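You operate a simulated robot arm through the tools that you are given. There is no shell and no other tool. Be economical: measure what you need, move in short steps, check, and stop when the job is done.

The job below is to be done with a simulated two-armed robot. You get a single attempt, and the scene is never put back.

## Task
Put two of the steel weights from the top of the sample bench on the orange plate. Put two of the green tins from the step of the sieve bench on the top of the sieve bench. The order is free. Set down upright: green tin.

It is judged by the outcome, as a careful person would: the job done as asked, and still so three seconds after it is handed in. It fails if anything else is knocked over, pushed out of place, dropped, spilled or broken.

## Robot
Two 7-joint arms with two-finger grippers on one trunk, on a base that drives. Base frame: it is fixed to the floor where the robot stands at the start and does not move with it; the origin is under the middle of the robot, x ahead of it, y to its left, z up. Readings come in mm, rad, newtons and seconds.
The left shoulder is at the start at [60, 123, 945], the right one opposite. With the tool pointing down near the work surface each hand reaches from about 360 to 800 mm from the robot's upright axis, wherever it stands, measured 20 degrees to its own side. Places, roughly: green tin [-2750, 3000, 1000]; top of the sieve bench [-2300, 2900, 900]. Payload 1.47 kg a hand.
Tool frame (each hand has its own): the origin (TCP) lies between the finger pads and is the grasp point; the fingertips stand 16 mm ahead of it; z points along the fingers, y is the line along which they close. Largest opening 87 mm; the body of the gripper starts 55 mm behind the TCP.
Orientation is told as [roll, pitch, yaw] about the base's x, y, z axes, in that order, counted from this pose: with the fingers straight down and closing along the base's y, the tool's x points along the base's -x, its y along +y and its z along -z.

## Interface
- The arms move only by the tool move_arm. It takes "left_targets", "right_targets" or both (then of equal length, played together; a hand with none holds still); each is a list of rows, each an object (a shift or turn left out is 0, a gripper value left out holds the last) with "travel": the shift along the tool's x, y, z in mm, a list of three; "rotation": the turn, a rotation vector about the tool's x, y, z in rad, a list of three; "fingers": the gripper command, from -1 (shut) to 1 (fully open), values between in proportion. In form: [{"travel": [x, y, z], "rotation": [ax, ay, az], "fingers": fingers}, ...]. A call has 1 to 20 rows; each row is the pose to reach, as a shift and turn from the pose commanded when the call began, along the tool's axes at that moment. A row lasts 0.2 s, in which the tool goes at most 50 mm and 0.15 rad; a call with a longer step from one row to the next is refused whole, and so is a gripper value outside its range. Where a pose cannot be reached the arm comes as near as it can. A force on the tool above 40 N (or 10 N above the force at the start of the call, whichever is more), or a blocked arm, ends the call early, and 0.2 s more pass. The fingers move at their own pace (about 153 mm/s each) and stop on an object; they squeeze with about 23 N. The grip force told is the motor's: it shows also when the fingers shut on nothing. Time passes only in rows, and 0.2 s behind the last, so rows that repeat a pose let the fingers close. It gives the time, the measured TCP pose, the force on the tool (base axes), the opening and the grip force at its end, in the units of the frame above (readings bear some noise), with the torque about the TCP (base axes, N m) and any sound that the robot's microphone picked up.
- Cameras (640 x 400 px; columns grow to the right, rows downward): "scene" is now at [91.2, -13.4, 1503]; the picture's right is [-0.17, -0.99, 0.00], its down [-0.70, 0.12, -0.71] and it looks along [0.70, -0.12, -0.71] (base axes); focal length 253 px, centre (320, 200). "left" rides on the left gripper at [73, -12, -90] in its tool frame; the picture's right is [0.16, 0.99, 0.00], its down [-0.72, 0.12, -0.68] and it looks along [-0.67, 0.11, 0.73] (tool axes); focal length 247 px, centre (320, 200). "right" rides on the right gripper at [73, 12, -90] in its tool frame; the picture's right is [-0.16, 0.99, 0.00], its down [-0.72, -0.12, -0.68] and it looks along [-0.67, -0.11, 0.73] (tool axes); focal length 247 px, centre (320, 200).
- snapshot(camera): a new picture of that camera. No time passes.
- lift_body(by): slides the trunk up (or, below 0, down) by that many mm; the arms and the scene camera ride with it, the base frame stays. It gives what a move gives, with no picture.
- roll_base(legs): drives the robot by 1 to 6 legs, each [ahead, left, turn to the left] in mm, mm and rad, along the robot's own axes; the way and the turn of a leg run together, so that a leg with both is an arc; at most 1500 mm and 3.142 rad a leg. The arms and the cameras ride along, it lands a little off, and it stops where it bumps. It gives what a move gives.
- aim_head(pan, tilt): turns the head with the scene camera to pan (to the left, within 2.094 rad either way) and tilt (down, from -0.506 to 1.204), counted from straight ahead of the robot. It gives what a move gives.
- probe_pixels(camera, pixels): for up to 12 pixels [column, row] of the newest picture of that camera ("zoom" is the newest enlarged one), the place [x, y, z] in the base frame of the surface seen there, good to about 2 mm. No time passes.
- close_up(camera, box): a new picture of the part [left, top, right, bottom] of that camera's present view, enlarged. No time passes.
- close_job(): hands the job in; it is judged then, once.

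Work in short steps. Measure before you move; look again where a grasp or a placing could have gone wrong, and mend it. You have 110 turns and 92 pictures in all, those below and enlarged ones among them. Open the grippers and draw the arms clear of the work before you hand the job in, unless the task says otherwise; then end with one line.

The tools are called as name(argument=value, ...) on one line, values as JSON. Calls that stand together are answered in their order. move_arm: Moves the arms, as the interface text tells. Its arguments: {"type":"object","properties":{"left_targets":{"type":"array"},"right_targets":{"type":"array"}},"required":[]} The other tools are called the same way: lift_body (by) slides the trunk up or down; roll_base (legs) drives the base; aim_head (pan, tilt) turns the head that bears the scene camera; snapshot (camera) takes a picture; probe_pixels (camera, pixels) gives the place of the surface under pixels of a picture; close_up (camera, box) takes an enlarged picture of a part of a camera's view; close_job () hands the job in.

At the start:

```text
clock: 0.0
left_ee_pos: [453.5, 104.9, 1135.4]
left_orientation: [-0.001, 0.0, 0.0]
left_ft_force: [0.6, -0.1, -0.5]
left_moment: [0.04, 0.03, 0.0]
left_gripper_width: 87.1
left_grasp_force: 0.1
right_ee_pos: [384.2, -259.6, 1131.1]
right_orientation: [0.001, -0.001, 0.001]
right_ft_force: [-0.3, -0.6, -0.5]
right_moment: [-0.02, 0.02, -0.01]
right_gripper_width: 87.0
right_grasp_force: 0.0
trunk travel left (down, up): [-100.0, 130.0]
robot x, y, heading: [-2.3, 3.6, 0.002]
head pan, tilt: [-0.169, 0.789]
```

scene: 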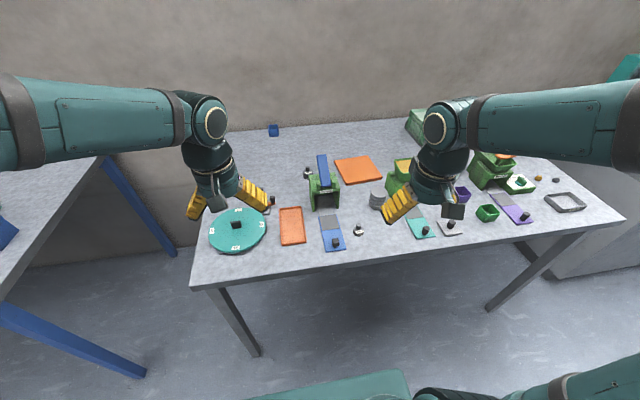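
right: 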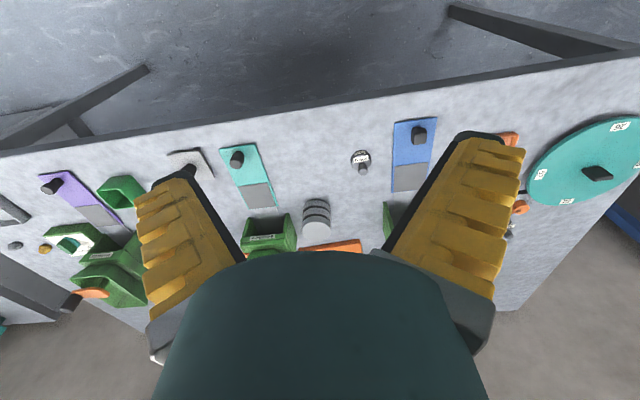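
left: 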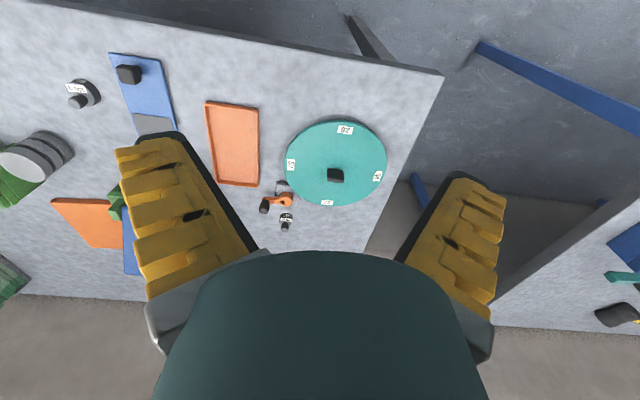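

The scene shows a bench ahead with an orange plate near (357,168), an orange tray near (292,225), and small weights near (358,230), (307,172), (270,202). I take enlarged views to tell them apart.

close_up(camera="scene", box=[200, 120, 400, 260])

close_up(camera="scene", box=[380, 100, 620, 250])

```text
2.86 times, centred on (300, 190) of scene
```

zoom: 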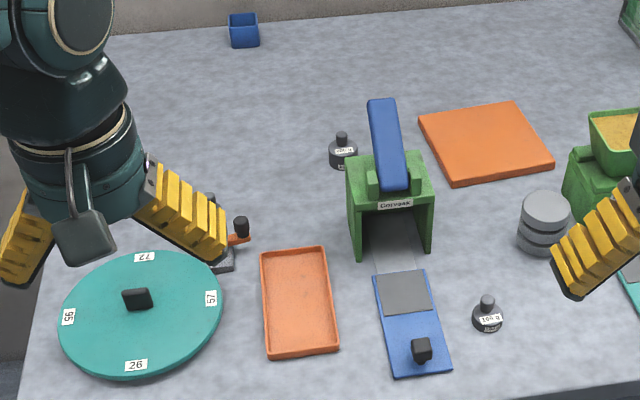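

```text
2.67 times, centred on (500, 175) of scene
```

zoom: 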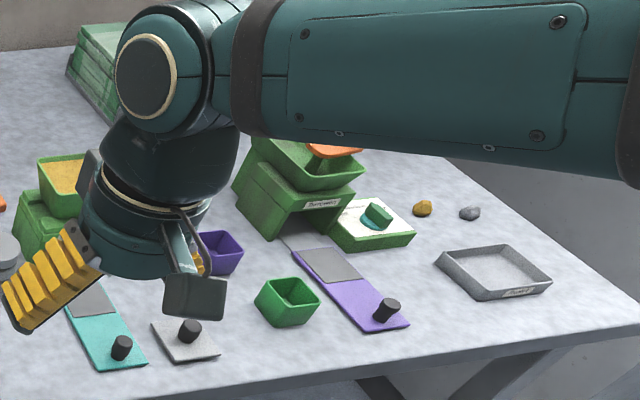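

Labelled dark weights stand at about (358,230) and (307,172), and a third near the orange clamp. Before deciding I look at the rest of the room for other benches.

aim_head(pan=1.2, tilt=0.4)

snapshot(camera="scene")

aim_head(pan=2.094, tilt=0.3)

snapshot(camera="scene")

aim_head(pan=-1.2, tilt=0.5)

snapshot(camera="scene")

```text
clock: 1.5
left_ee_pos: [452.5, 104.5, 1137.0]
left_orientation: [0.001, 0.0, 0.001]
left_ft_force: [-0.6, -0.1, 1.5]
left_moment: [0.03, -0.01, -0.05]
left_gripper_width: 87.1
left_grasp_force: 0.0
right_ee_pos: [385.6, -259.8, 1131.4]
right_orientation: [0.0, -0.001, 0.0]
right_ft_force: [0.4, 0.3, 0.0]
right_moment: [0.03, -0.02, 0.01]
right_gripper_width: 87.2
right_grasp_force: 0.0
trunk travel left (down, up): [-100.0, 130.0]
robot x, y, heading: [0.2, 1.2, 0.001]
head pan, tilt: [1.201, 0.4]
```

```text
86 pictures are left
```

scene: 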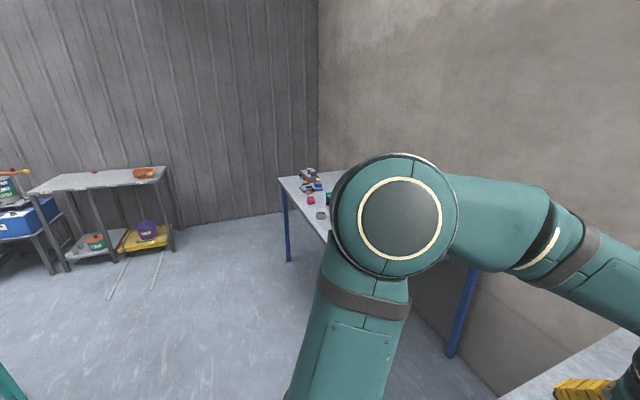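

```text
clock: 2.7
left_ee_pos: [452.7, 104.2, 1137.0]
left_orientation: [0.001, 0.001, 0.001]
left_ft_force: [1.2, -0.6, 0.5]
left_moment: [0.01, -0.01, -0.01]
left_gripper_width: 87.0
left_grasp_force: 0.0
right_ee_pos: [385.5, -260.4, 1130.0]
right_orientation: [0.002, 0.0, 0.0]
right_ft_force: [-0.1, 0.4, -0.2]
right_moment: [-0.01, -0.02, 0.01]
right_gripper_width: 86.9
right_grasp_force: 0.0
trunk travel left (down, up): [-100.0, 130.0]
robot x, y, heading: [0.0, 1.3, -0.004]
head pan, tilt: [2.094, 0.3]
```

```text
85 pictures are left
```

scene: 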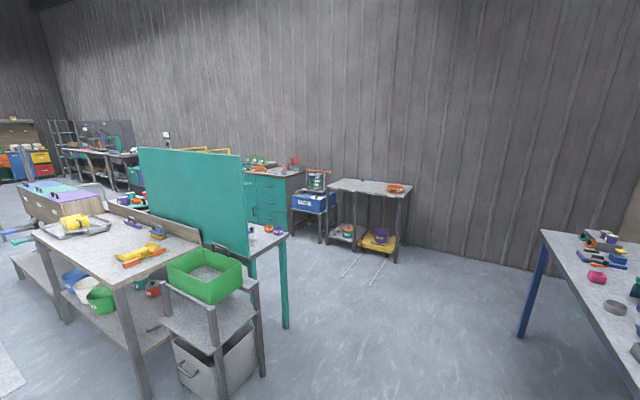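

```text
clock: 5.5
left_ee_pos: [452.5, 104.4, 1137.0]
left_orientation: [-0.001, 0.0, -0.001]
left_ft_force: [0.9, 0.4, -0.4]
left_moment: [-0.01, 0.0, 0.01]
left_gripper_width: 86.9
left_grasp_force: 0.1
right_ee_pos: [385.9, -259.9, 1130.2]
right_orientation: [0.0, 0.001, -0.001]
right_ft_force: [0.5, -0.7, -0.2]
right_moment: [0.0, 0.0, 0.0]
right_gripper_width: 87.2
right_grasp_force: 0.0
trunk travel left (down, up): [-100.0, 130.0]
robot x, y, heading: [2.4, 0.5, -0.002]
head pan, tilt: [-1.201, 0.499]
```

```text
84 pictures are left
```

scene: 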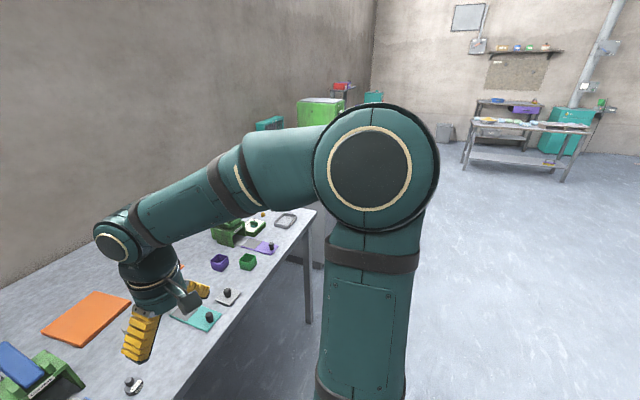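

The sample bench is evidently the one ahead; the sieve bench is probably the teal cabinet at (270,170) in the second view. I look back at the bench and measure the weights and plate.

aim_head(pan=0.1, tilt=0.75)

snapshot(camera="scene")

close_up(camera="left", box=[200, 140, 360, 260])

probe_pixels(camera="zoom", pixels=[[345, 325], [345, 312], [340, 345], [260, 260], [340, 260], [360, 160]])

```text
clock: 7.0
left_ee_pos: [452.5, 103.1, 1136.2]
left_orientation: [0.001, -0.001, 0.001]
left_ft_force: [0.0, 0.1, 0.4]
left_moment: [0.0, -0.02, 0.02]
left_gripper_width: 86.9
left_grasp_force: 0.1
right_ee_pos: [385.6, -260.2, 1130.6]
right_orientation: [-0.001, -0.002, 0.0]
right_ft_force: [0.2, -0.6, 0.2]
right_moment: [-0.01, 0.0, 0.01]
right_gripper_width: 87.1
right_grasp_force: 0.1
trunk travel left (down, up): [-100.0, 130.0]
robot x, y, heading: [-3.2, -0.4, -0.004]
head pan, tilt: [0.099, 0.75]
```

```text
83 pictures are left
```

scene: 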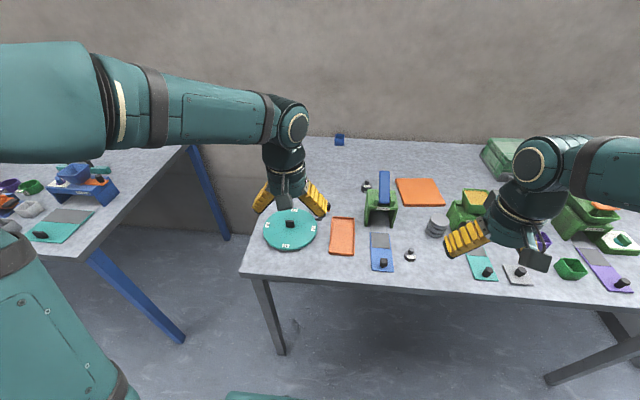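

```text
3.33 times, centred on (280, 200) of left
```

zoom: 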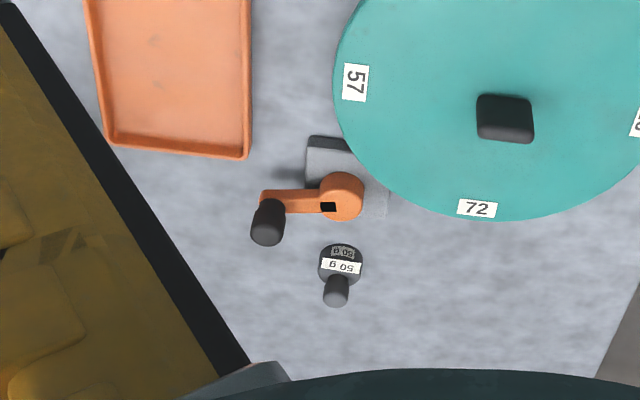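

```text
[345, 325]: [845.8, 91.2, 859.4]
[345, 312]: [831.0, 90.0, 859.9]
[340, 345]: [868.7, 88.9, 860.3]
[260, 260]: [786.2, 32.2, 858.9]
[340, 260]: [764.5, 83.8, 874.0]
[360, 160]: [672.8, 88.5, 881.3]
```

Three labelled weights are visible: (409,254), (366,186) and the 50 g one by the clamp. I enlarge the scene around them and probe the coordinates.

close_up(camera="scene", box=[350, 170, 460, 270])

probe_pixels(camera="scene", pixels=[[398, 182], [437, 180], [400, 204], [443, 200], [420, 190], [437, 222], [460, 270], [343, 232], [250, 272], [383, 178]])

```text
4.00 times, centred on (405, 220) of scene
```

zoom: 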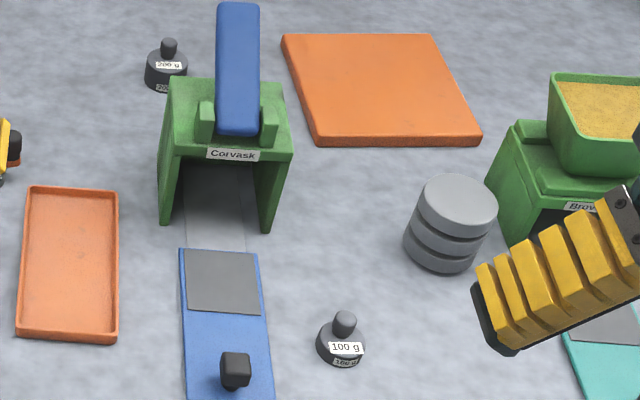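

```text
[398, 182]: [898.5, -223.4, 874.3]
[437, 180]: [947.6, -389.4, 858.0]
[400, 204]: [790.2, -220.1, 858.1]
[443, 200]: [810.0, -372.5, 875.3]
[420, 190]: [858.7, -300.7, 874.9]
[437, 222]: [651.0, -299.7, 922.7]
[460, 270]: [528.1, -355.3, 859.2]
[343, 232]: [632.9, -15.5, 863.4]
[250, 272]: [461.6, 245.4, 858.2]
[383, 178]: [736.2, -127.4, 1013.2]
```

Table top is z≈858, plate top ≈875. I probe the 100 g and 200 g weights in the zoom and the plate's corners.

probe_pixels(camera="zoom", pixels=[[344, 318], [345, 330], [345, 348], [325, 335], [362, 335], [168, 45], [168, 65], [150, 65], [186, 65], [320, 137], [474, 137], [429, 38]])

snapshot(camera="right")

probe_pixels(camera="right", pixels=[[361, 168], [361, 158], [352, 157], [371, 157], [315, 225], [330, 247], [300, 247]])

```text
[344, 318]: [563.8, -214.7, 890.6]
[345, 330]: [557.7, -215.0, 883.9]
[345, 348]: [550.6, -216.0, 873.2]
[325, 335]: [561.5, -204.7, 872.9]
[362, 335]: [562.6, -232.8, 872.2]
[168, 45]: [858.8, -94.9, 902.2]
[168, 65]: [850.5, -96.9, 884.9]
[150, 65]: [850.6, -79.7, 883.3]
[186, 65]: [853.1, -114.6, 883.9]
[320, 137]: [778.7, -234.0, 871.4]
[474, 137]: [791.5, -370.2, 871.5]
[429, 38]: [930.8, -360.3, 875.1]
```

```text
80 pictures are left
```

right: 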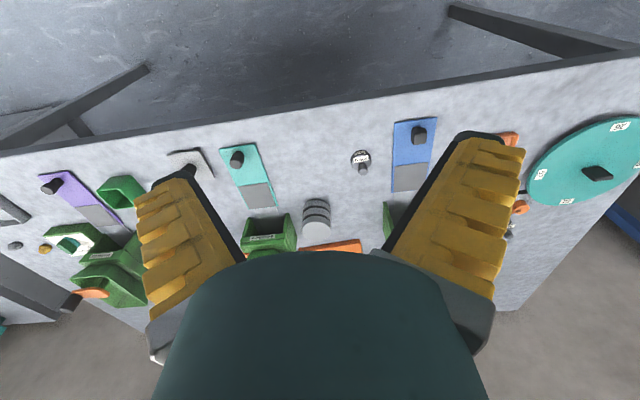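

```text
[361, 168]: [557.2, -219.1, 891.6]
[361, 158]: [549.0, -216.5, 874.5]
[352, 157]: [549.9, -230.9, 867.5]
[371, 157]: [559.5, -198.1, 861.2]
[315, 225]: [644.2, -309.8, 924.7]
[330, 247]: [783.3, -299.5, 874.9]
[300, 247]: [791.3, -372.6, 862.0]
```

The 100 g weight is at about (562,-218), the 200 g one at (863,-97) behind the gantry, and the plate spans x 782–930, y −225…−372. I measure the table's front edge before driving up, and the 50 g weight.

probe_pixels(camera="right", pixels=[[360, 100], [100, 140], [600, 70]])

close_up(camera="left", box=[240, 170, 320, 240])

probe_pixels(camera="zoom", pixels=[[360, 360], [362, 385], [370, 390], [370, 400], [360, 340], [180, 260], [190, 300], [390, 180]])

```text
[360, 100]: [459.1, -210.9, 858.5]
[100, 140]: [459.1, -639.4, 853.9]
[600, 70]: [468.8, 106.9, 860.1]
```

```text
5.71 times, centred on (280, 205) of left
```

zoom: 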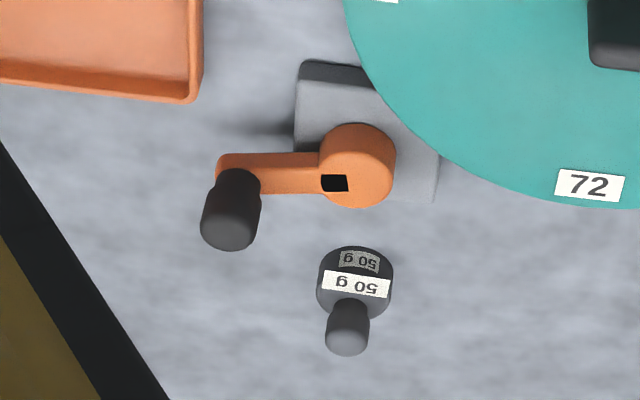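

```text
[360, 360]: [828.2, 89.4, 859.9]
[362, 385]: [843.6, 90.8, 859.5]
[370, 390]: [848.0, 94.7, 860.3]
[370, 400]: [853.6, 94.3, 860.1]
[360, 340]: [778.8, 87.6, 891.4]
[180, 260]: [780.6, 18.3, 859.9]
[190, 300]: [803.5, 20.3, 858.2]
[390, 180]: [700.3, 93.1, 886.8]
```

The 50 g weight stands at about (780,87), the table edge at x≈459. I look down at the base's front to know how far I may drive up.

aim_head(pan=0.0, tilt=1.2)

snapshot(camera="scene")

probe_pixels(camera="scene", pixels=[[320, 290], [320, 310], [320, 330], [320, 360], [320, 225], [320, 200]])

```text
clock: 7.9
left_ee_pos: [452.0, 104.1, 1136.5]
left_orientation: [0.0, -0.001, 0.0]
left_ft_force: [-0.6, -0.5, -0.4]
left_moment: [-0.01, -0.04, 0.04]
left_gripper_width: 86.9
left_grasp_force: 0.0
right_ee_pos: [385.6, -260.3, 1129.7]
right_orientation: [0.0, -0.002, 0.0]
right_ft_force: [0.3, -0.5, 0.0]
right_moment: [0.03, 0.02, 0.0]
right_gripper_width: 86.8
right_grasp_force: 0.1
trunk travel left (down, up): [-100.0, 130.0]
robot x, y, heading: [-2.0, -0.6, 0.002]
head pan, tilt: [0.0, 1.201]
```

```text
78 pictures are left
```

scene: 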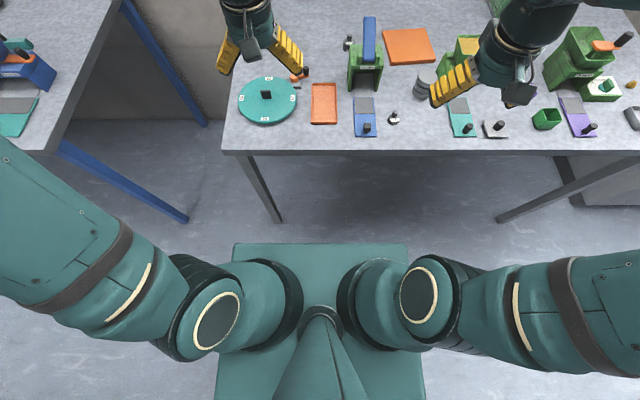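

```text
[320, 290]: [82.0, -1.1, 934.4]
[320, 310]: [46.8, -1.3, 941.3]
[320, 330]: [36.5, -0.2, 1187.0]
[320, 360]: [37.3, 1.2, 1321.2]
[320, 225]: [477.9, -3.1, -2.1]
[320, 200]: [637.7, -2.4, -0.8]
```

The base front edge shows at row 245; I probe it.

probe_pixels(camera="scene", pixels=[[320, 248], [320, 243], [320, 260], [240, 248], [400, 248], [272, 208], [500, 208], [185, 218]])

```text
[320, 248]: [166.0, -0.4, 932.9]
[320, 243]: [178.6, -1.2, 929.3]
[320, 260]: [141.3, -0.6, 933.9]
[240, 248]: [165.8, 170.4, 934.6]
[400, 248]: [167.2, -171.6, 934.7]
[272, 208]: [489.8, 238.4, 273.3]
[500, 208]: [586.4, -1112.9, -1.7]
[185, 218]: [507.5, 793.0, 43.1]
```

The trunk front is at x≈178, so there is room. I drive ahead 150 and right 60.

roll_base(legs=[[150, -60, 0]])

snapshot(camera="left")

snapshot(camera="right")

```text
clock: 9.3
left_ee_pos: [602.8, 42.6, 1135.9]
left_orientation: [0.0, 0.003, -0.001]
left_ft_force: [0.2, -0.3, -0.8]
left_moment: [0.0, -0.01, -0.03]
left_gripper_width: 86.7
left_grasp_force: 0.0
right_ee_pos: [534.0, -321.4, 1131.9]
right_orientation: [0.0, 0.001, -0.003]
right_ft_force: [0.8, -0.1, 0.7]
right_moment: [-0.02, 0.02, 0.03]
right_gripper_width: 87.3
right_grasp_force: 0.0
trunk travel left (down, up): [-100.0, 130.0]
robot x, y, heading: [149.2, -62.3, -0.002]
head pan, tilt: [0.0, 1.201]
```

```text
77 pictures are left
```

left: 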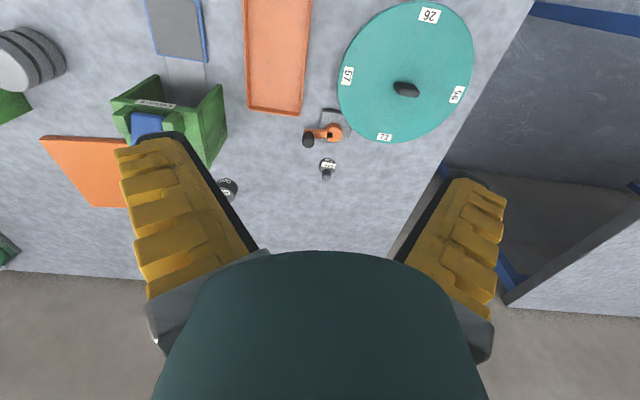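

```text
76 pictures are left
```

right: 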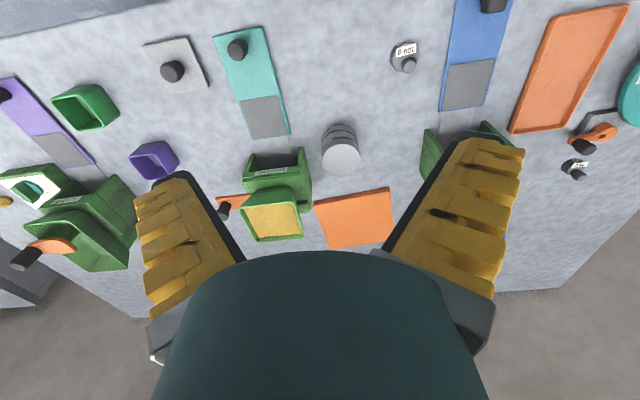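

Weights now at (409,67) in the right view and (327,174) in the left view. I probe both.

probe_pixels(camera="right", pixels=[[409, 67], [405, 52], [392, 58], [419, 58], [320, 210], [350, 230], [390, 195], [340, 155]])

probe_pixels(camera="left", pixels=[[327, 174], [327, 170], [320, 168], [335, 167], [308, 140], [334, 130], [227, 190]])

```text
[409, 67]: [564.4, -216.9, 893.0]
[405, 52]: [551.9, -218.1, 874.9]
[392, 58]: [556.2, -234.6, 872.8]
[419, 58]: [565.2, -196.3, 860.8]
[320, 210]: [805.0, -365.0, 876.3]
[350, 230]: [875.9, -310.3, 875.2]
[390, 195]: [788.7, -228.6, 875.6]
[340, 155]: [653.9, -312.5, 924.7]
```

```text
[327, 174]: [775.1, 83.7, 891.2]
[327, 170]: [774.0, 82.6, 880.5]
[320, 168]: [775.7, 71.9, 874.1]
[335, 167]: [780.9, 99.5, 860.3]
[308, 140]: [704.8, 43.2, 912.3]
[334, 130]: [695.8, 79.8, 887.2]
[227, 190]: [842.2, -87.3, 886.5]
```

Weight axes: 100 g ≈(563,−217), 50 g ≈(776,84). I move both hands above them, to about z 945, half-opened.

move_arm(right_targets=[{"travel": [-10, 35, 0], "fingers": 0.2}, {"travel": [-20, 70, 0]}, {"travel": [-29, 104, 0]}, {"travel": [-29, 104, 40]}, {"travel": [-29, 104, 80]}, {"travel": [-29, 104, 120]}, {"travel": [-29, 104, 160]}, {"travel": [-29, 104, 187]}], left_targets=[{"travel": [-45, 10, 0], "fingers": 0.2}, {"travel": [-90, 20, 0]}, {"travel": [-135, 30, 0]}, {"travel": [-173, 41, 20]}, {"travel": [-173, 41, 65]}, {"travel": [-173, 41, 110]}, {"travel": [-173, 41, 155]}, {"travel": [-173, 41, 191]}])

snapshot(camera="left")

snapshot(camera="right")

```text
clock: 11.1
left_ee_pos: [776.4, 84.5, 944.5]
left_orientation: [0.002, -0.001, -0.001]
left_ft_force: [0.2, 0.4, -0.2]
left_moment: [-0.01, 0.02, -0.02]
left_gripper_width: 57.6
left_grasp_force: 4.4
right_ee_pos: [562.8, -216.4, 942.1]
right_orientation: [0.001, 0.001, -0.003]
right_ft_force: [0.2, -0.1, -0.1]
right_moment: [-0.01, 0.01, -0.03]
right_gripper_width: 57.3
right_grasp_force: 4.4
trunk travel left (down, up): [-100.0, 130.0]
robot x, y, heading: [148.0, -60.7, -0.003]
head pan, tilt: [0.0, 1.201]
```

```text
75 pictures are left
```

left: 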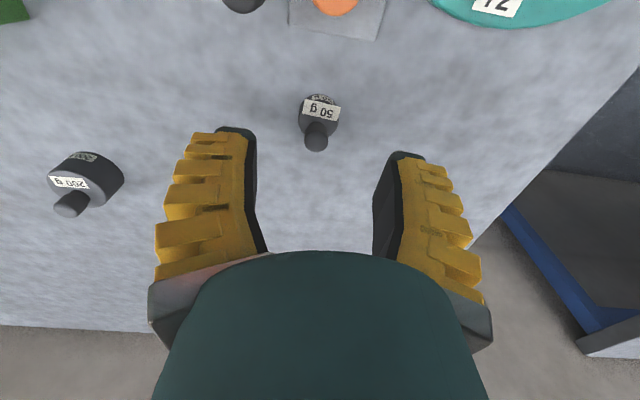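

```text
74 pictures are left
```

right: 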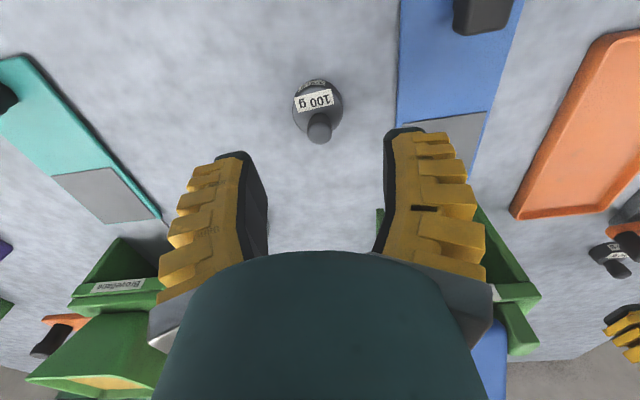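

Both weights appear between the fingers, at (317,120) left and (318,110) right. I re-probe them for the final alignment.

probe_pixels(camera="left", pixels=[[316, 143], [302, 110], [338, 115], [319, 112], [300, 122]])

probe_pixels(camera="right", pixels=[[319, 133], [294, 105], [342, 100], [317, 100], [410, 130]])

```text
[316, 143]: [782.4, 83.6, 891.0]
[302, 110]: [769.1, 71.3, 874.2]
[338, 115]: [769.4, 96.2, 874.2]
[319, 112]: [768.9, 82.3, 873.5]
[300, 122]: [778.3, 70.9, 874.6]
```

```text
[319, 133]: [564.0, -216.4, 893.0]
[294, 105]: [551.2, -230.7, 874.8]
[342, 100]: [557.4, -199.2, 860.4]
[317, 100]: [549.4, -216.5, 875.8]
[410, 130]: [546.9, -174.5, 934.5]
```

Aligned; 50 g needs 4 mm more ahead. I descend to TCP z≈878 and close.

move_arm(left_targets=[{"travel": [-4, 0, 30]}, {"travel": [-4, 0, 55]}, {"travel": [-4, 0, 66]}, {"travel": [-4, 0, 66], "fingers": -1}, {"travel": [-4, 0, 66]}, {"travel": [-4, 0, 66]}], right_targets=[{"travel": [0, 0, 30]}, {"travel": [0, 0, 53]}, {"travel": [0, 0, 64]}, {"travel": [0, 0, 64], "fingers": -1}, {"travel": [0, 0, 64]}, {"travel": [0, 0, 64]}])

```text
clock: 12.5
left_ee_pos: [777.8, 84.4, 879.2]
left_orientation: [0.0, 0.0, -0.001]
left_ft_force: [0.8, 0.1, 0.7]
left_moment: [-0.02, -0.03, -0.01]
left_gripper_width: 18.9
left_grasp_force: 23.5
right_ee_pos: [561.1, -218.2, 879.8]
right_orientation: [0.001, -0.001, -0.003]
right_ft_force: [1.1, -1.5, 5.9]
right_moment: [-0.11, 0.06, 0.06]
right_gripper_width: 26.4
right_grasp_force: 22.6
trunk travel left (down, up): [-100.0, 130.0]
robot x, y, heading: [147.0, -60.7, -0.003]
head pan, tilt: [0.0, 1.201]
```

Widths are 18.9 and 26.4 mm, both holding something. I lift both 40 mm and look.

move_arm(left_targets=[{"travel": [0, 0, -20]}, {"travel": [0, 0, -40]}], right_targets=[{"travel": [0, 0, -20]}, {"travel": [0, 0, -40]}])

snapshot(camera="left")

snapshot(camera="right")

```text
clock: 13.1
left_ee_pos: [779.8, 83.5, 920.8]
left_orientation: [0.0, 0.001, -0.003]
left_ft_force: [0.1, -0.1, -0.6]
left_moment: [0.0, 0.03, 0.01]
left_gripper_width: 18.6
left_grasp_force: 23.0
right_ee_pos: [563.4, -219.0, 920.7]
right_orientation: [0.001, -0.001, -0.002]
right_ft_force: [0.2, -0.3, -0.6]
right_moment: [0.0, -0.04, 0.0]
right_gripper_width: 24.5
right_grasp_force: 23.0
trunk travel left (down, up): [-100.0, 130.0]
robot x, y, heading: [150.4, -56.6, 0.0]
head pan, tilt: [0.0, 1.201]
```

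```text
73 pictures are left
```

left: 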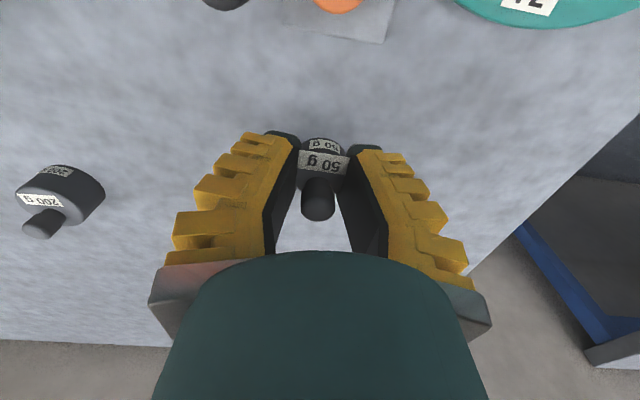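

```text
72 pictures are left
```

right: 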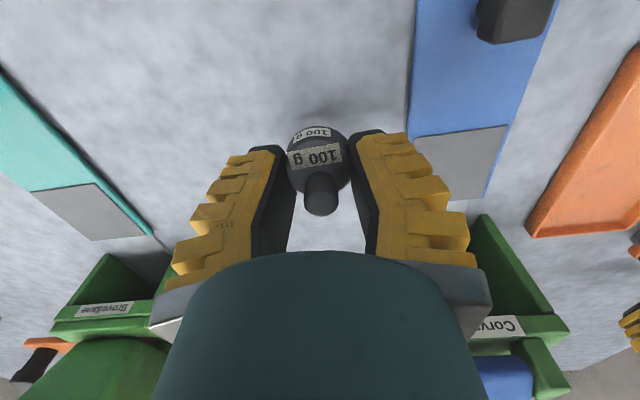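

Both weights are held. I raise the left hand high, raise the right to z≈1050 and take it over the plate to (875,−298).

move_arm(right_targets=[{"travel": [0, 0, -45]}, {"travel": [0, 0, -90]}, {"travel": [0, 0, -130]}, {"travel": [-45, -11, -130]}, {"travel": [-90, -22, -130]}, {"travel": [-135, -33, -130]}, {"travel": [-180, -44, -130]}, {"travel": [-225, -55, -130]}, {"travel": [-268, -67, -130]}, {"travel": [-312, -79, -130]}, {"travel": [-312, -79, -100]}, {"travel": [-312, -79, -60]}], left_targets=[{"travel": [0, 0, -45]}, {"travel": [0, 0, -90]}, {"travel": [0, 0, -135]}, {"travel": [10, 0, -180]}, {"travel": [50, 0, -190]}, {"travel": [90, 0, -200]}, {"travel": [130, 0, -200]}, {"travel": [130, 0, -200]}, {"travel": [130, 0, -200]}, {"travel": [130, 0, -200]}, {"travel": [130, 0, -200]}, {"travel": [130, 0, -200]}])

snapshot(camera="right")

snapshot(camera="scene")

```text
clock: 15.7
left_ee_pos: [649.9, 83.1, 1119.0]
left_orientation: [0.0, 0.001, -0.002]
left_ft_force: [0.9, -0.2, 0.0]
left_moment: [0.02, 0.04, -0.02]
left_gripper_width: 17.6
left_grasp_force: 22.8
right_ee_pos: [875.7, -297.7, 980.0]
right_orientation: [0.0, 0.001, -0.004]
right_ft_force: [0.5, -0.5, -1.1]
right_moment: [-0.01, 0.02, 0.04]
right_gripper_width: 24.3
right_grasp_force: 22.6
trunk travel left (down, up): [-100.0, 130.0]
robot x, y, heading: [149.5, -60.7, -0.006]
head pan, tilt: [0.0, 1.201]
```

```text
71 pictures are left
```

right: 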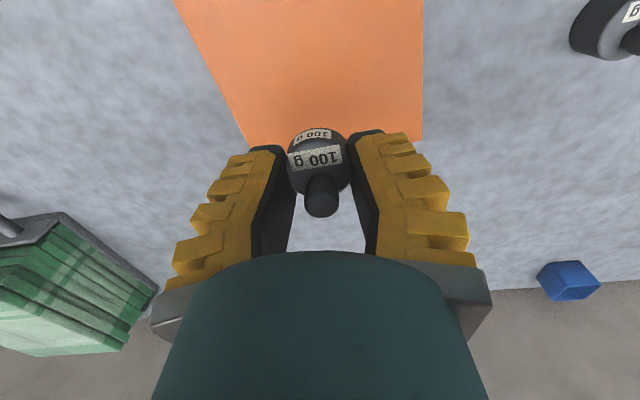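

```text
70 pictures are left
```

scene: 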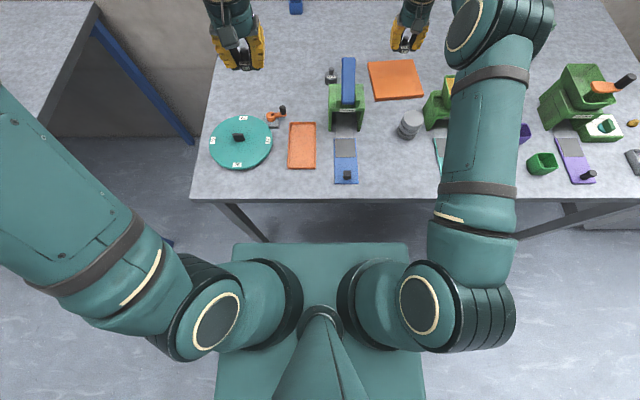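

The 100 g weight hangs above the plate's far part. I lower to TCP z≈897, where its base should just meet the plate top.

move_arm(right_targets=[{"travel": [0, 0, 40]}, {"travel": [0, 0, 65]}, {"travel": [0, 0, 76]}, {"travel": [0, 0, 80]}, {"travel": [0, 0, 83]}])

close_up(camera="right", box=[220, 80, 420, 240])

probe_pixels(camera="zoom", pixels=[[315, 365], [300, 180], [310, 260], [300, 120]])

```text
clock: 16.9
left_ee_pos: [648.3, 84.1, 1119.9]
left_orientation: [0.0, 0.0, -0.002]
left_ft_force: [-0.1, -0.7, 0.1]
left_moment: [0.01, -0.02, 0.02]
left_gripper_width: 17.4
left_grasp_force: 23.4
right_ee_pos: [874.5, -297.3, 897.1]
right_orientation: [0.001, 0.0, -0.002]
right_ft_force: [-0.2, -0.2, -1.3]
right_moment: [-0.01, 0.01, -0.04]
right_gripper_width: 24.4
right_grasp_force: 22.9
trunk travel left (down, up): [-100.0, 130.0]
robot x, y, heading: [148.8, -63.7, -0.003]
head pan, tilt: [0.0, 1.201]
```

```text
2.50 times, centred on (320, 160) of right
```

zoom: 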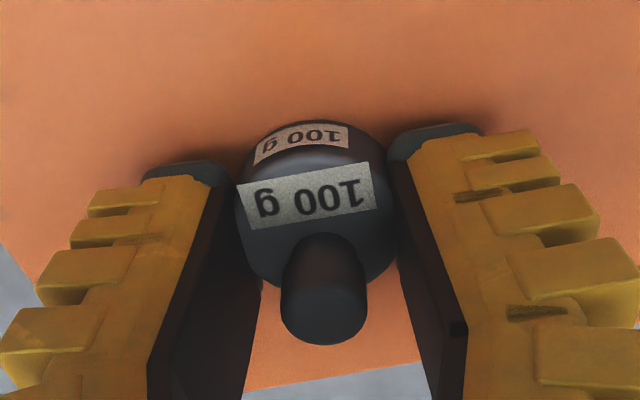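

```text
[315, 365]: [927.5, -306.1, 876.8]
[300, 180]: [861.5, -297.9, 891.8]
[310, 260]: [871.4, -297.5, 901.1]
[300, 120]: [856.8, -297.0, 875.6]
```

The body top reads 892, so its base is at about 875, on the plate. I release in place and lift off.

move_arm(right_targets=[{"travel": [0, 0, 1], "fingers": -0.2}, {"travel": [0, 0, 1], "fingers": 0.2}, {"travel": [0, 0, 1]}, {"travel": [0, 0, -30]}, {"travel": [0, 0, -75]}, {"travel": [0, 0, -120]}, {"travel": [0, 0, -165]}, {"travel": [0, 0, -210]}])

snapshot(camera="right")

```text
clock: 18.7
left_ee_pos: [648.9, 84.4, 1119.7]
left_orientation: [0.0, 0.001, 0.0]
left_ft_force: [-0.4, 0.5, 0.3]
left_moment: [-0.02, 0.01, 0.04]
left_gripper_width: 17.0
left_grasp_force: 23.2
right_ee_pos: [874.4, -298.5, 1105.4]
right_orientation: [0.0, -0.001, -0.004]
right_ft_force: [0.7, 0.2, 0.1]
right_moment: [0.03, -0.02, -0.04]
right_gripper_width: 57.6
right_grasp_force: 3.8
trunk travel left (down, up): [-100.0, 130.0]
robot x, y, heading: [150.8, -59.4, -0.001]
head pan, tilt: [0.0, 1.201]
```

```text
68 pictures are left
```

right: 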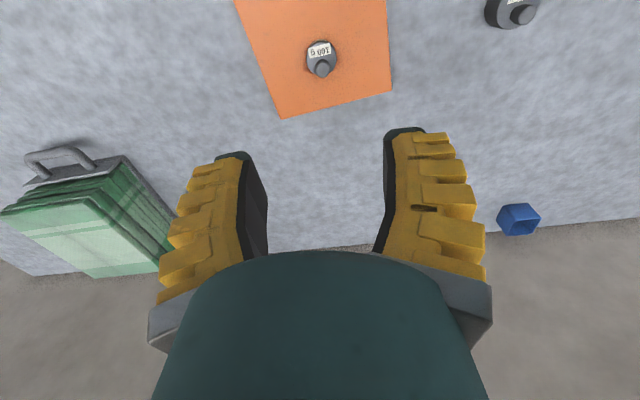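

The 100 g stands on the plate at (320,58). I draw the right arm back and check the left grip, whose width is creeping (17.0).

move_arm(right_targets=[{"travel": [45, 0, -10]}, {"travel": [90, 0, -20]}, {"travel": [135, 0, -26]}, {"travel": [180, 0, -26]}, {"travel": [225, 0, -26]}, {"travel": [270, 0, -26]}, {"travel": [315, 0, -26]}])

close_up(camera="left", box=[220, 80, 420, 240])

probe_pixels(camera="zoom", pixels=[[310, 320], [325, 200], [325, 240]])

```text
clock: 20.3
left_ee_pos: [647.8, 83.3, 1120.5]
left_orientation: [-0.001, -0.003, -0.002]
left_ft_force: [-0.1, 0.4, -0.8]
left_moment: [0.02, -0.04, 0.02]
left_gripper_width: 16.8
left_grasp_force: 23.4
right_ee_pos: [557.9, -296.9, 1134.3]
right_orientation: [0.0, -0.001, -0.004]
right_ft_force: [-0.6, 0.4, -0.8]
right_moment: [0.01, -0.02, -0.03]
right_gripper_width: 57.4
right_grasp_force: 3.3
trunk travel left (down, up): [-100.0, 130.0]
robot x, y, heading: [150.6, -59.7, -0.004]
head pan, tilt: [0.0, 1.201]
```

```text
2.50 times, centred on (320, 160) of left
```

zoom: 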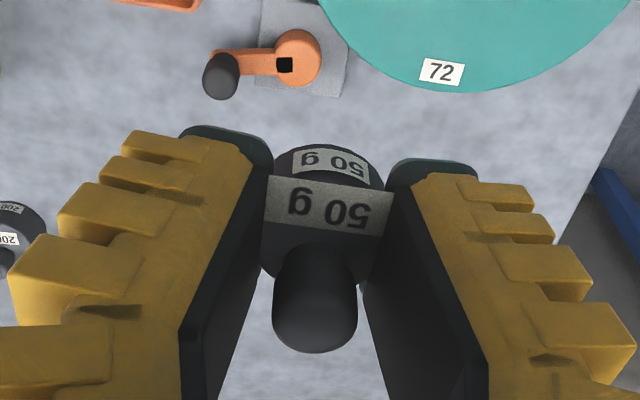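

```text
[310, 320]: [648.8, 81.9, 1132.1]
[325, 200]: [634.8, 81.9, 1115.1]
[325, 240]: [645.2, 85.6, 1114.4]
```

The weight hasn't slipped (body top 5 mm under the TCP as at the grasp). I drive 350 mm to the right.

roll_base(legs=[[0, -350, 0]])

```text
clock: 23.9
left_ee_pos: [648.7, -264.0, 1119.8]
left_orientation: [0.0, 0.0, -0.001]
left_ft_force: [-0.5, 0.1, -0.5]
left_moment: [0.02, 0.02, 0.05]
left_gripper_width: 16.4
left_grasp_force: 22.6
right_ee_pos: [559.4, -644.1, 1133.1]
right_orientation: [0.001, 0.0, -0.003]
right_ft_force: [-0.5, -0.3, 0.5]
right_moment: [0.0, 0.0, -0.02]
right_gripper_width: 57.4
right_grasp_force: 3.7
trunk travel left (down, up): [-100.0, 130.0]
robot x, y, heading: [146.5, -405.8, 0.003]
head pan, tilt: [0.0, 1.201]
```

Left hand is at (649,−264,1120). I take it over (823,−298) and down to z≈960, then look.

move_arm(left_targets=[{"travel": [-45, -9, 0]}, {"travel": [-90, -18, 0]}, {"travel": [-135, -26, 0]}, {"travel": [-174, -34, 10]}, {"travel": [-174, -34, 55]}, {"travel": [-174, -34, 100]}, {"travel": [-174, -34, 140]}, {"travel": [-174, -34, 160]}])

snapshot(camera="left")

snapshot(camera="scene")

```text
clock: 25.7
left_ee_pos: [824.5, -298.0, 957.8]
left_orientation: [0.0, 0.0, -0.002]
left_ft_force: [0.7, -0.4, 0.5]
left_moment: [-0.03, -0.02, -0.02]
left_gripper_width: 16.6
left_grasp_force: 23.4
right_ee_pos: [560.9, -643.2, 1132.7]
right_orientation: [0.0, -0.001, -0.004]
right_ft_force: [-0.2, -0.1, -0.3]
right_moment: [-0.01, 0.02, -0.02]
right_gripper_width: 57.4
right_grasp_force: 3.9
trunk travel left (down, up): [-100.0, 130.0]
robot x, y, heading: [146.4, -409.9, -0.006]
head pan, tilt: [0.0, 1.201]
```

```text
66 pictures are left
```

left: 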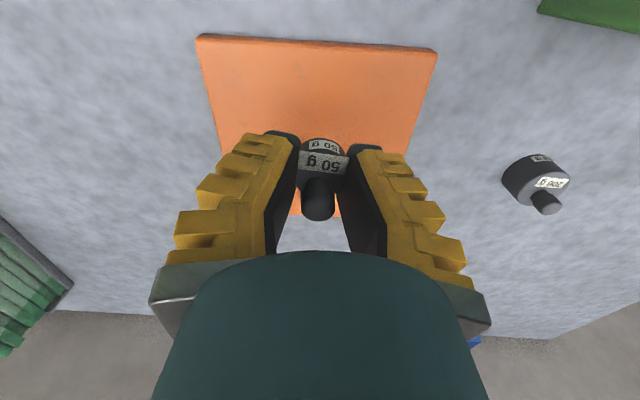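

```text
65 pictures are left
```

scene: 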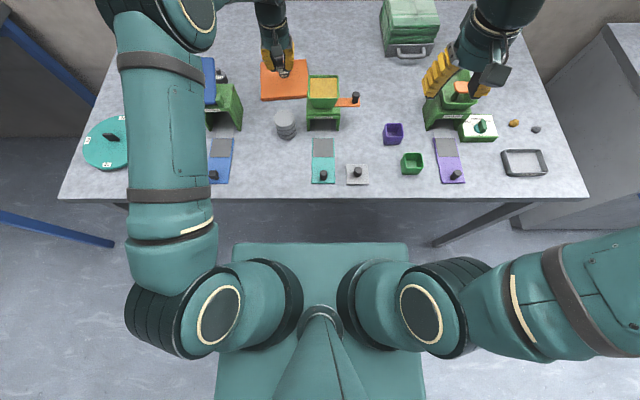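

The 100 g weight is hidden behind the fingers 50 mm further. I lower 60 mm, release and lift.

move_arm(left_targets=[{"travel": [0, 0, 30]}, {"travel": [0, 0, 48]}, {"travel": [0, 0, 56]}, {"travel": [0, 0, 60]}, {"travel": [0, 0, 60]}])

close_up(camera="left", box=[220, 80, 420, 240])

probe_pixels(camera="zoom", pixels=[[310, 320], [325, 200], [325, 240], [320, 100]])

```text
clock: 26.9
left_ee_pos: [821.7, -297.1, 899.8]
left_orientation: [0.0, 0.001, -0.002]
left_ft_force: [0.1, 0.9, 0.7]
left_moment: [-0.01, -0.03, 0.0]
left_gripper_width: 16.2
left_grasp_force: 23.2
right_ee_pos: [559.2, -642.7, 1132.9]
right_orientation: [0.001, 0.0, -0.002]
right_ft_force: [0.9, 0.2, -0.2]
right_moment: [0.02, 0.0, 0.0]
right_gripper_width: 57.4
right_grasp_force: 3.9
trunk travel left (down, up): [-100.0, 130.0]
robot x, y, heading: [152.6, -404.4, -0.002]
head pan, tilt: [0.0, 1.201]
```

```text
2.50 times, centred on (320, 160) of left
```

zoom: 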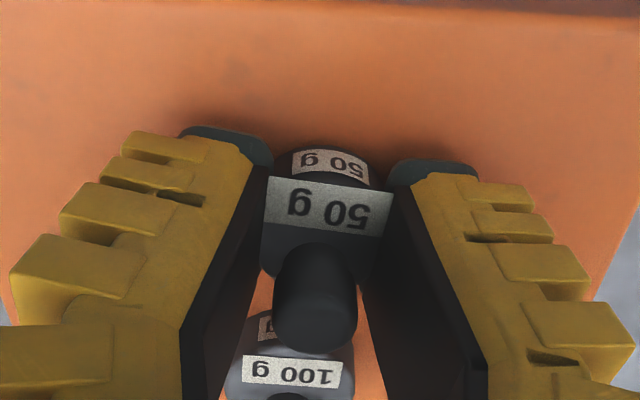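

```text
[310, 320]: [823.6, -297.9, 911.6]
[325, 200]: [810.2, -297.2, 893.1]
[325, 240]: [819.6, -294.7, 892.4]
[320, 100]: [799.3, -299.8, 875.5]
```

Base is about 1.5 mm above the plate; I lower 2 mm, release and rise.

move_arm(left_targets=[{"travel": [0, 0, 2]}, {"travel": [0, 0, 2], "fingers": -0.25}, {"travel": [0, 0, 2], "fingers": 0.1}, {"travel": [0, 0, 2]}, {"travel": [0, 0, -30]}, {"travel": [0, 0, -75]}, {"travel": [0, 0, -120]}, {"travel": [0, 0, -165]}, {"travel": [0, 0, -210]}, {"travel": [45, 0, -230]}, {"travel": [90, 0, -235]}, {"travel": [135, 0, -235]}, {"travel": [180, 0, -235]}, {"travel": [225, 0, -235]}])

snapshot(camera="left")

```text
clock: 29.9
left_ee_pos: [595.7, -294.9, 1135.8]
left_orientation: [0.0, -0.002, -0.002]
left_ft_force: [-0.6, 0.2, 0.2]
left_moment: [0.0, -0.03, -0.04]
left_gripper_width: 53.3
left_grasp_force: 4.1
right_ee_pos: [559.2, -644.3, 1134.4]
right_orientation: [0.0, -0.002, -0.004]
right_ft_force: [-0.2, 0.6, -0.1]
right_moment: [0.0, 0.0, 0.03]
right_gripper_width: 57.6
right_grasp_force: 3.5
trunk travel left (down, up): [-100.0, 130.0]
robot x, y, heading: [150.8, -406.3, -0.003]
head pan, tilt: [0.0, 1.201]
```

```text
63 pictures are left
```

left: 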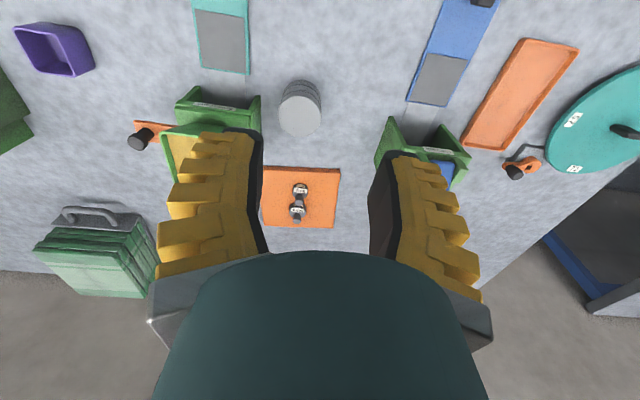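

Both weights stand on the orange plate at (300,190) and (297,210). Now I back off 450 mm and look toward the sieve bench.

roll_base(legs=[[-450, 0, 0]])

aim_head(pan=2.09, tilt=0.35)

snapshot(camera="scene")

probe_pixels(camera="scene", pixels=[[320, 300], [250, 330], [450, 250], [300, 250], [270, 165], [320, 180], [400, 180], [265, 350], [60, 350], [270, 130]])

```text
clock: 32.6
left_ee_pos: [145.0, -295.7, 1135.9]
left_orientation: [0.001, -0.001, -0.005]
left_ft_force: [0.3, -0.3, -0.3]
left_moment: [-0.01, -0.02, 0.0]
left_gripper_width: 53.4
left_grasp_force: 4.3
right_ee_pos: [106.8, -642.9, 1133.7]
right_orientation: [0.001, -0.003, -0.005]
right_ft_force: [-0.8, -0.8, 0.1]
right_moment: [0.03, -0.02, -0.01]
right_gripper_width: 57.5
right_grasp_force: 3.4
trunk travel left (down, up): [-100.0, 130.0]
robot x, y, heading: [-303.8, -406.5, -0.002]
head pan, tilt: [0.0, 1.201]
```

```text
clock: 34.6
left_ee_pos: [144.0, -295.4, 1136.0]
left_orientation: [0.001, 0.001, -0.003]
left_ft_force: [0.9, -0.3, -0.8]
left_moment: [-0.02, -0.01, -0.02]
left_gripper_width: 53.4
left_grasp_force: 3.7
right_ee_pos: [106.8, -642.5, 1133.0]
right_orientation: [0.0, 0.001, -0.006]
right_ft_force: [-0.2, 0.0, -0.5]
right_moment: [0.01, 0.01, -0.01]
right_gripper_width: 57.7
right_grasp_force: 3.7
trunk travel left (down, up): [-100.0, 130.0]
robot x, y, heading: [-304.2, -401.4, -0.003]
head pan, tilt: [2.089, 0.351]
```

```text
62 pictures are left
```

scene: 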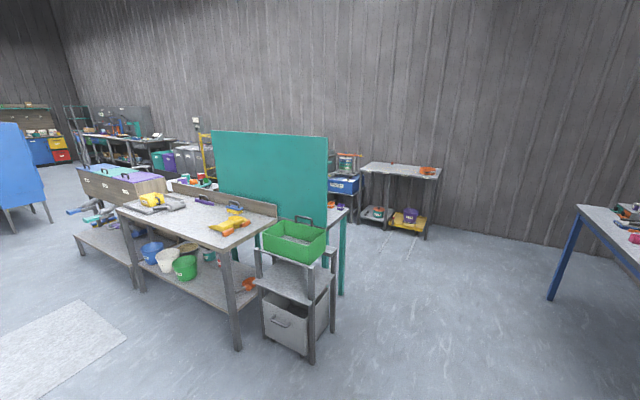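

```text
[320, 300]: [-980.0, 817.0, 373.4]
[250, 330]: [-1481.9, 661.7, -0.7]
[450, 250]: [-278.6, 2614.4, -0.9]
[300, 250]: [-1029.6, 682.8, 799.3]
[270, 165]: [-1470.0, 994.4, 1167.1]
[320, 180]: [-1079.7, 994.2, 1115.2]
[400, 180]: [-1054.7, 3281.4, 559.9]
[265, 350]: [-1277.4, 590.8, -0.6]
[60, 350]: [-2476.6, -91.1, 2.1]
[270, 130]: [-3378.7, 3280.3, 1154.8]
```

The way lies between the cart near (−1000,800) and the blue bench on the right. I probe the blue bench and cart edges to choose a corridor.

probe_pixels(camera="scene", pixels=[[550, 297], [580, 210], [636, 270], [332, 328], [312, 360], [335, 245], [343, 290], [345, 212], [428, 236], [365, 228], [440, 172]])

```text
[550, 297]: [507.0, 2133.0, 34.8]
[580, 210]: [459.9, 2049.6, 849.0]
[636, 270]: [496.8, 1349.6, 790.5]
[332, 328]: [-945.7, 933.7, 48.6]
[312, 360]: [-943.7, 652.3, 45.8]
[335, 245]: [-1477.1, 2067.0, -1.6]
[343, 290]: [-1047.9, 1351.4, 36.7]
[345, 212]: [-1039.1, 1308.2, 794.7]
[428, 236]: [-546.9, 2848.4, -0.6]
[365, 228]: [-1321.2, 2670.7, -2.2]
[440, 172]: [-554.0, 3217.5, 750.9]
```

The corridor runs x −945…460; I turn left 90° and drive ahead in two legs to y≈1950.

roll_base(legs=[[0, 0, 1.574], [1400, 0, 0], [950, 0, 0]])

aim_head(pan=1.0, tilt=0.3)

snapshot(camera="scene")

```text
clock: 50.0
left_ee_pos: [-350.1, 2411.7, 1135.9]
left_orientation: [0.001, -0.001, 1.548]
left_ft_force: [-0.7, -0.1, -0.9]
left_moment: [0.01, -0.01, 0.02]
left_gripper_width: 53.4
left_grasp_force: 4.1
right_ee_pos: [-2.2, 2368.1, 1134.0]
right_orientation: [-0.001, -0.001, 1.549]
right_ft_force: [0.5, 0.3, -0.7]
right_moment: [0.01, -0.02, -0.01]
right_gripper_width: 57.4
right_grasp_force: 4.3
trunk travel left (down, up): [-100.0, 130.0]
robot x, y, heading: [-249.4, 1959.7, 1.548]
head pan, tilt: [2.089, 0.351]
```

```text
clock: 51.4
left_ee_pos: [-349.3, 2411.4, 1135.4]
left_orientation: [0.0, -0.001, 1.549]
left_ft_force: [-0.6, 0.5, 0.6]
left_moment: [-0.01, -0.01, 0.0]
left_gripper_width: 53.1
left_grasp_force: 3.7
right_ee_pos: [-3.0, 2367.2, 1133.2]
right_orientation: [0.0, 0.0, 1.548]
right_ft_force: [-0.5, 0.6, -0.1]
right_moment: [-0.01, 0.01, 0.0]
right_gripper_width: 57.0
right_grasp_force: 2.9
trunk travel left (down, up): [-100.0, 130.0]
robot x, y, heading: [-245.4, 1957.1, 1.548]
head pan, tilt: [1.0, 0.3]
```

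```text
61 pictures are left
```

scene: 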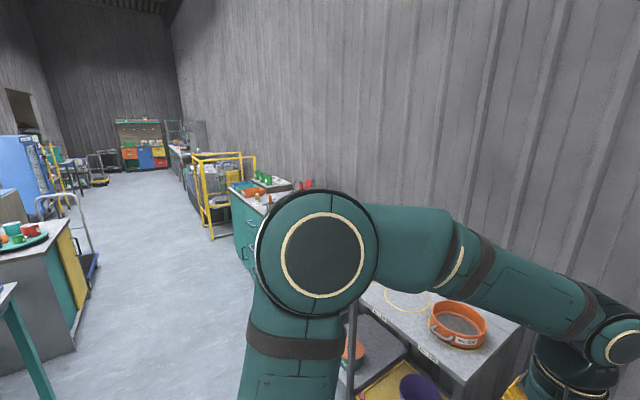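

The teal-fronted bench shows green tins near (265,180) at its far left end. I probe the bench front and tins.

probe_pixels(camera="scene", pixels=[[240, 240], [232, 195], [262, 182], [270, 180], [265, 185], [250, 193], [245, 268], [210, 235], [60, 340], [80, 330], [90, 290]])

close_up(camera="scene", box=[190, 130, 330, 220])

```text
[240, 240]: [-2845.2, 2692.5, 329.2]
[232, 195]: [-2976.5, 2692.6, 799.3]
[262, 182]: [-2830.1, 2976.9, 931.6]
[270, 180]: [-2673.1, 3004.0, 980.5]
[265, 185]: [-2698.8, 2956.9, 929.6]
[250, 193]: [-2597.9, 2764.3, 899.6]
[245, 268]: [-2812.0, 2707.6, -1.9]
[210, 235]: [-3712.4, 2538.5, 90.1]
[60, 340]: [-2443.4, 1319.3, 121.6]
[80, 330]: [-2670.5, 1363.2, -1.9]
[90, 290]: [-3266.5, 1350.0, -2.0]
```

```text
4.44 times, centred on (260, 175) of scene
```

zoom: 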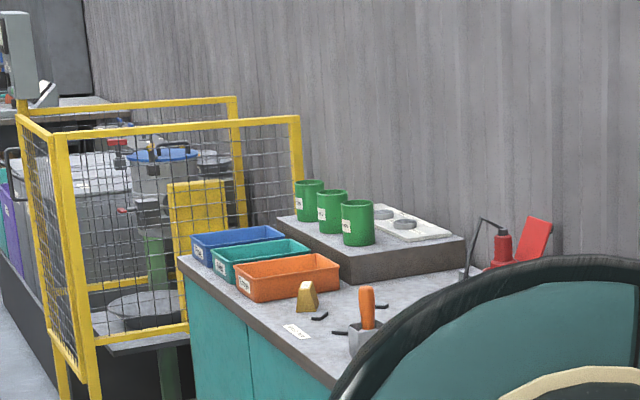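

Step top ≈930, tins near x −2830…−2670, y≈3000; bench front y≈2692. I strafe left about 2250 mm along the aisle.

roll_base(legs=[[0, 0, 0.023], [0, 1150, 0], [0, 1100, 0]])

aim_head(pan=0.0, tilt=0.6)

snapshot(camera="scene")

```text
clock: 71.6
left_ee_pos: [-2603.7, 2407.7, 1136.2]
left_orientation: [0.0, 0.001, 1.555]
left_ft_force: [-0.3, 0.3, -0.6]
left_moment: [0.01, -0.02, 0.03]
left_gripper_width: 53.4
left_grasp_force: 3.7
right_ee_pos: [-2256.5, 2365.4, 1135.3]
right_orientation: [0.0, -0.001, 1.555]
right_ft_force: [0.0, -0.2, 0.6]
right_moment: [-0.02, 0.03, -0.01]
right_gripper_width: 57.4
right_grasp_force: 3.4
trunk travel left (down, up): [-100.0, 130.0]
robot x, y, heading: [-2494.8, 1961.4, 1.555]
head pan, tilt: [1.0, 0.3]
```

```text
clock: 72.9
left_ee_pos: [-2602.5, 2408.2, 1135.4]
left_orientation: [-0.001, 0.002, 1.555]
left_ft_force: [0.4, -0.5, 0.0]
left_moment: [-0.03, 0.03, 0.0]
left_gripper_width: 53.1
left_grasp_force: 3.7
right_ee_pos: [-2254.9, 2365.2, 1134.1]
right_orientation: [-0.001, 0.001, 1.554]
right_ft_force: [0.4, 1.4, 0.4]
right_moment: [0.01, -0.01, -0.03]
right_gripper_width: 57.3
right_grasp_force: 3.6
trunk travel left (down, up): [-100.0, 130.0]
robot x, y, heading: [-2498.9, 1959.8, 1.553]
head pan, tilt: [0.0, 0.6]
```

```text
59 pictures are left
```

scene: 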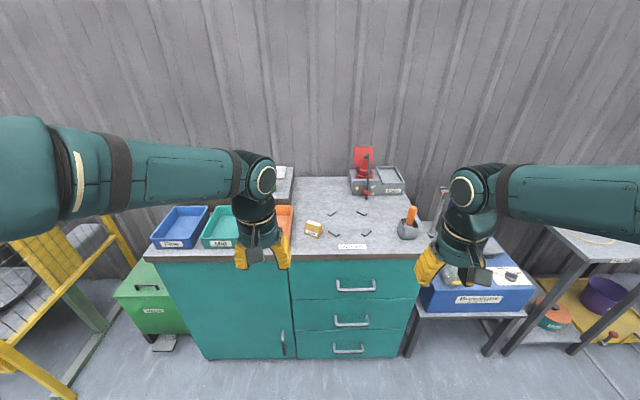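

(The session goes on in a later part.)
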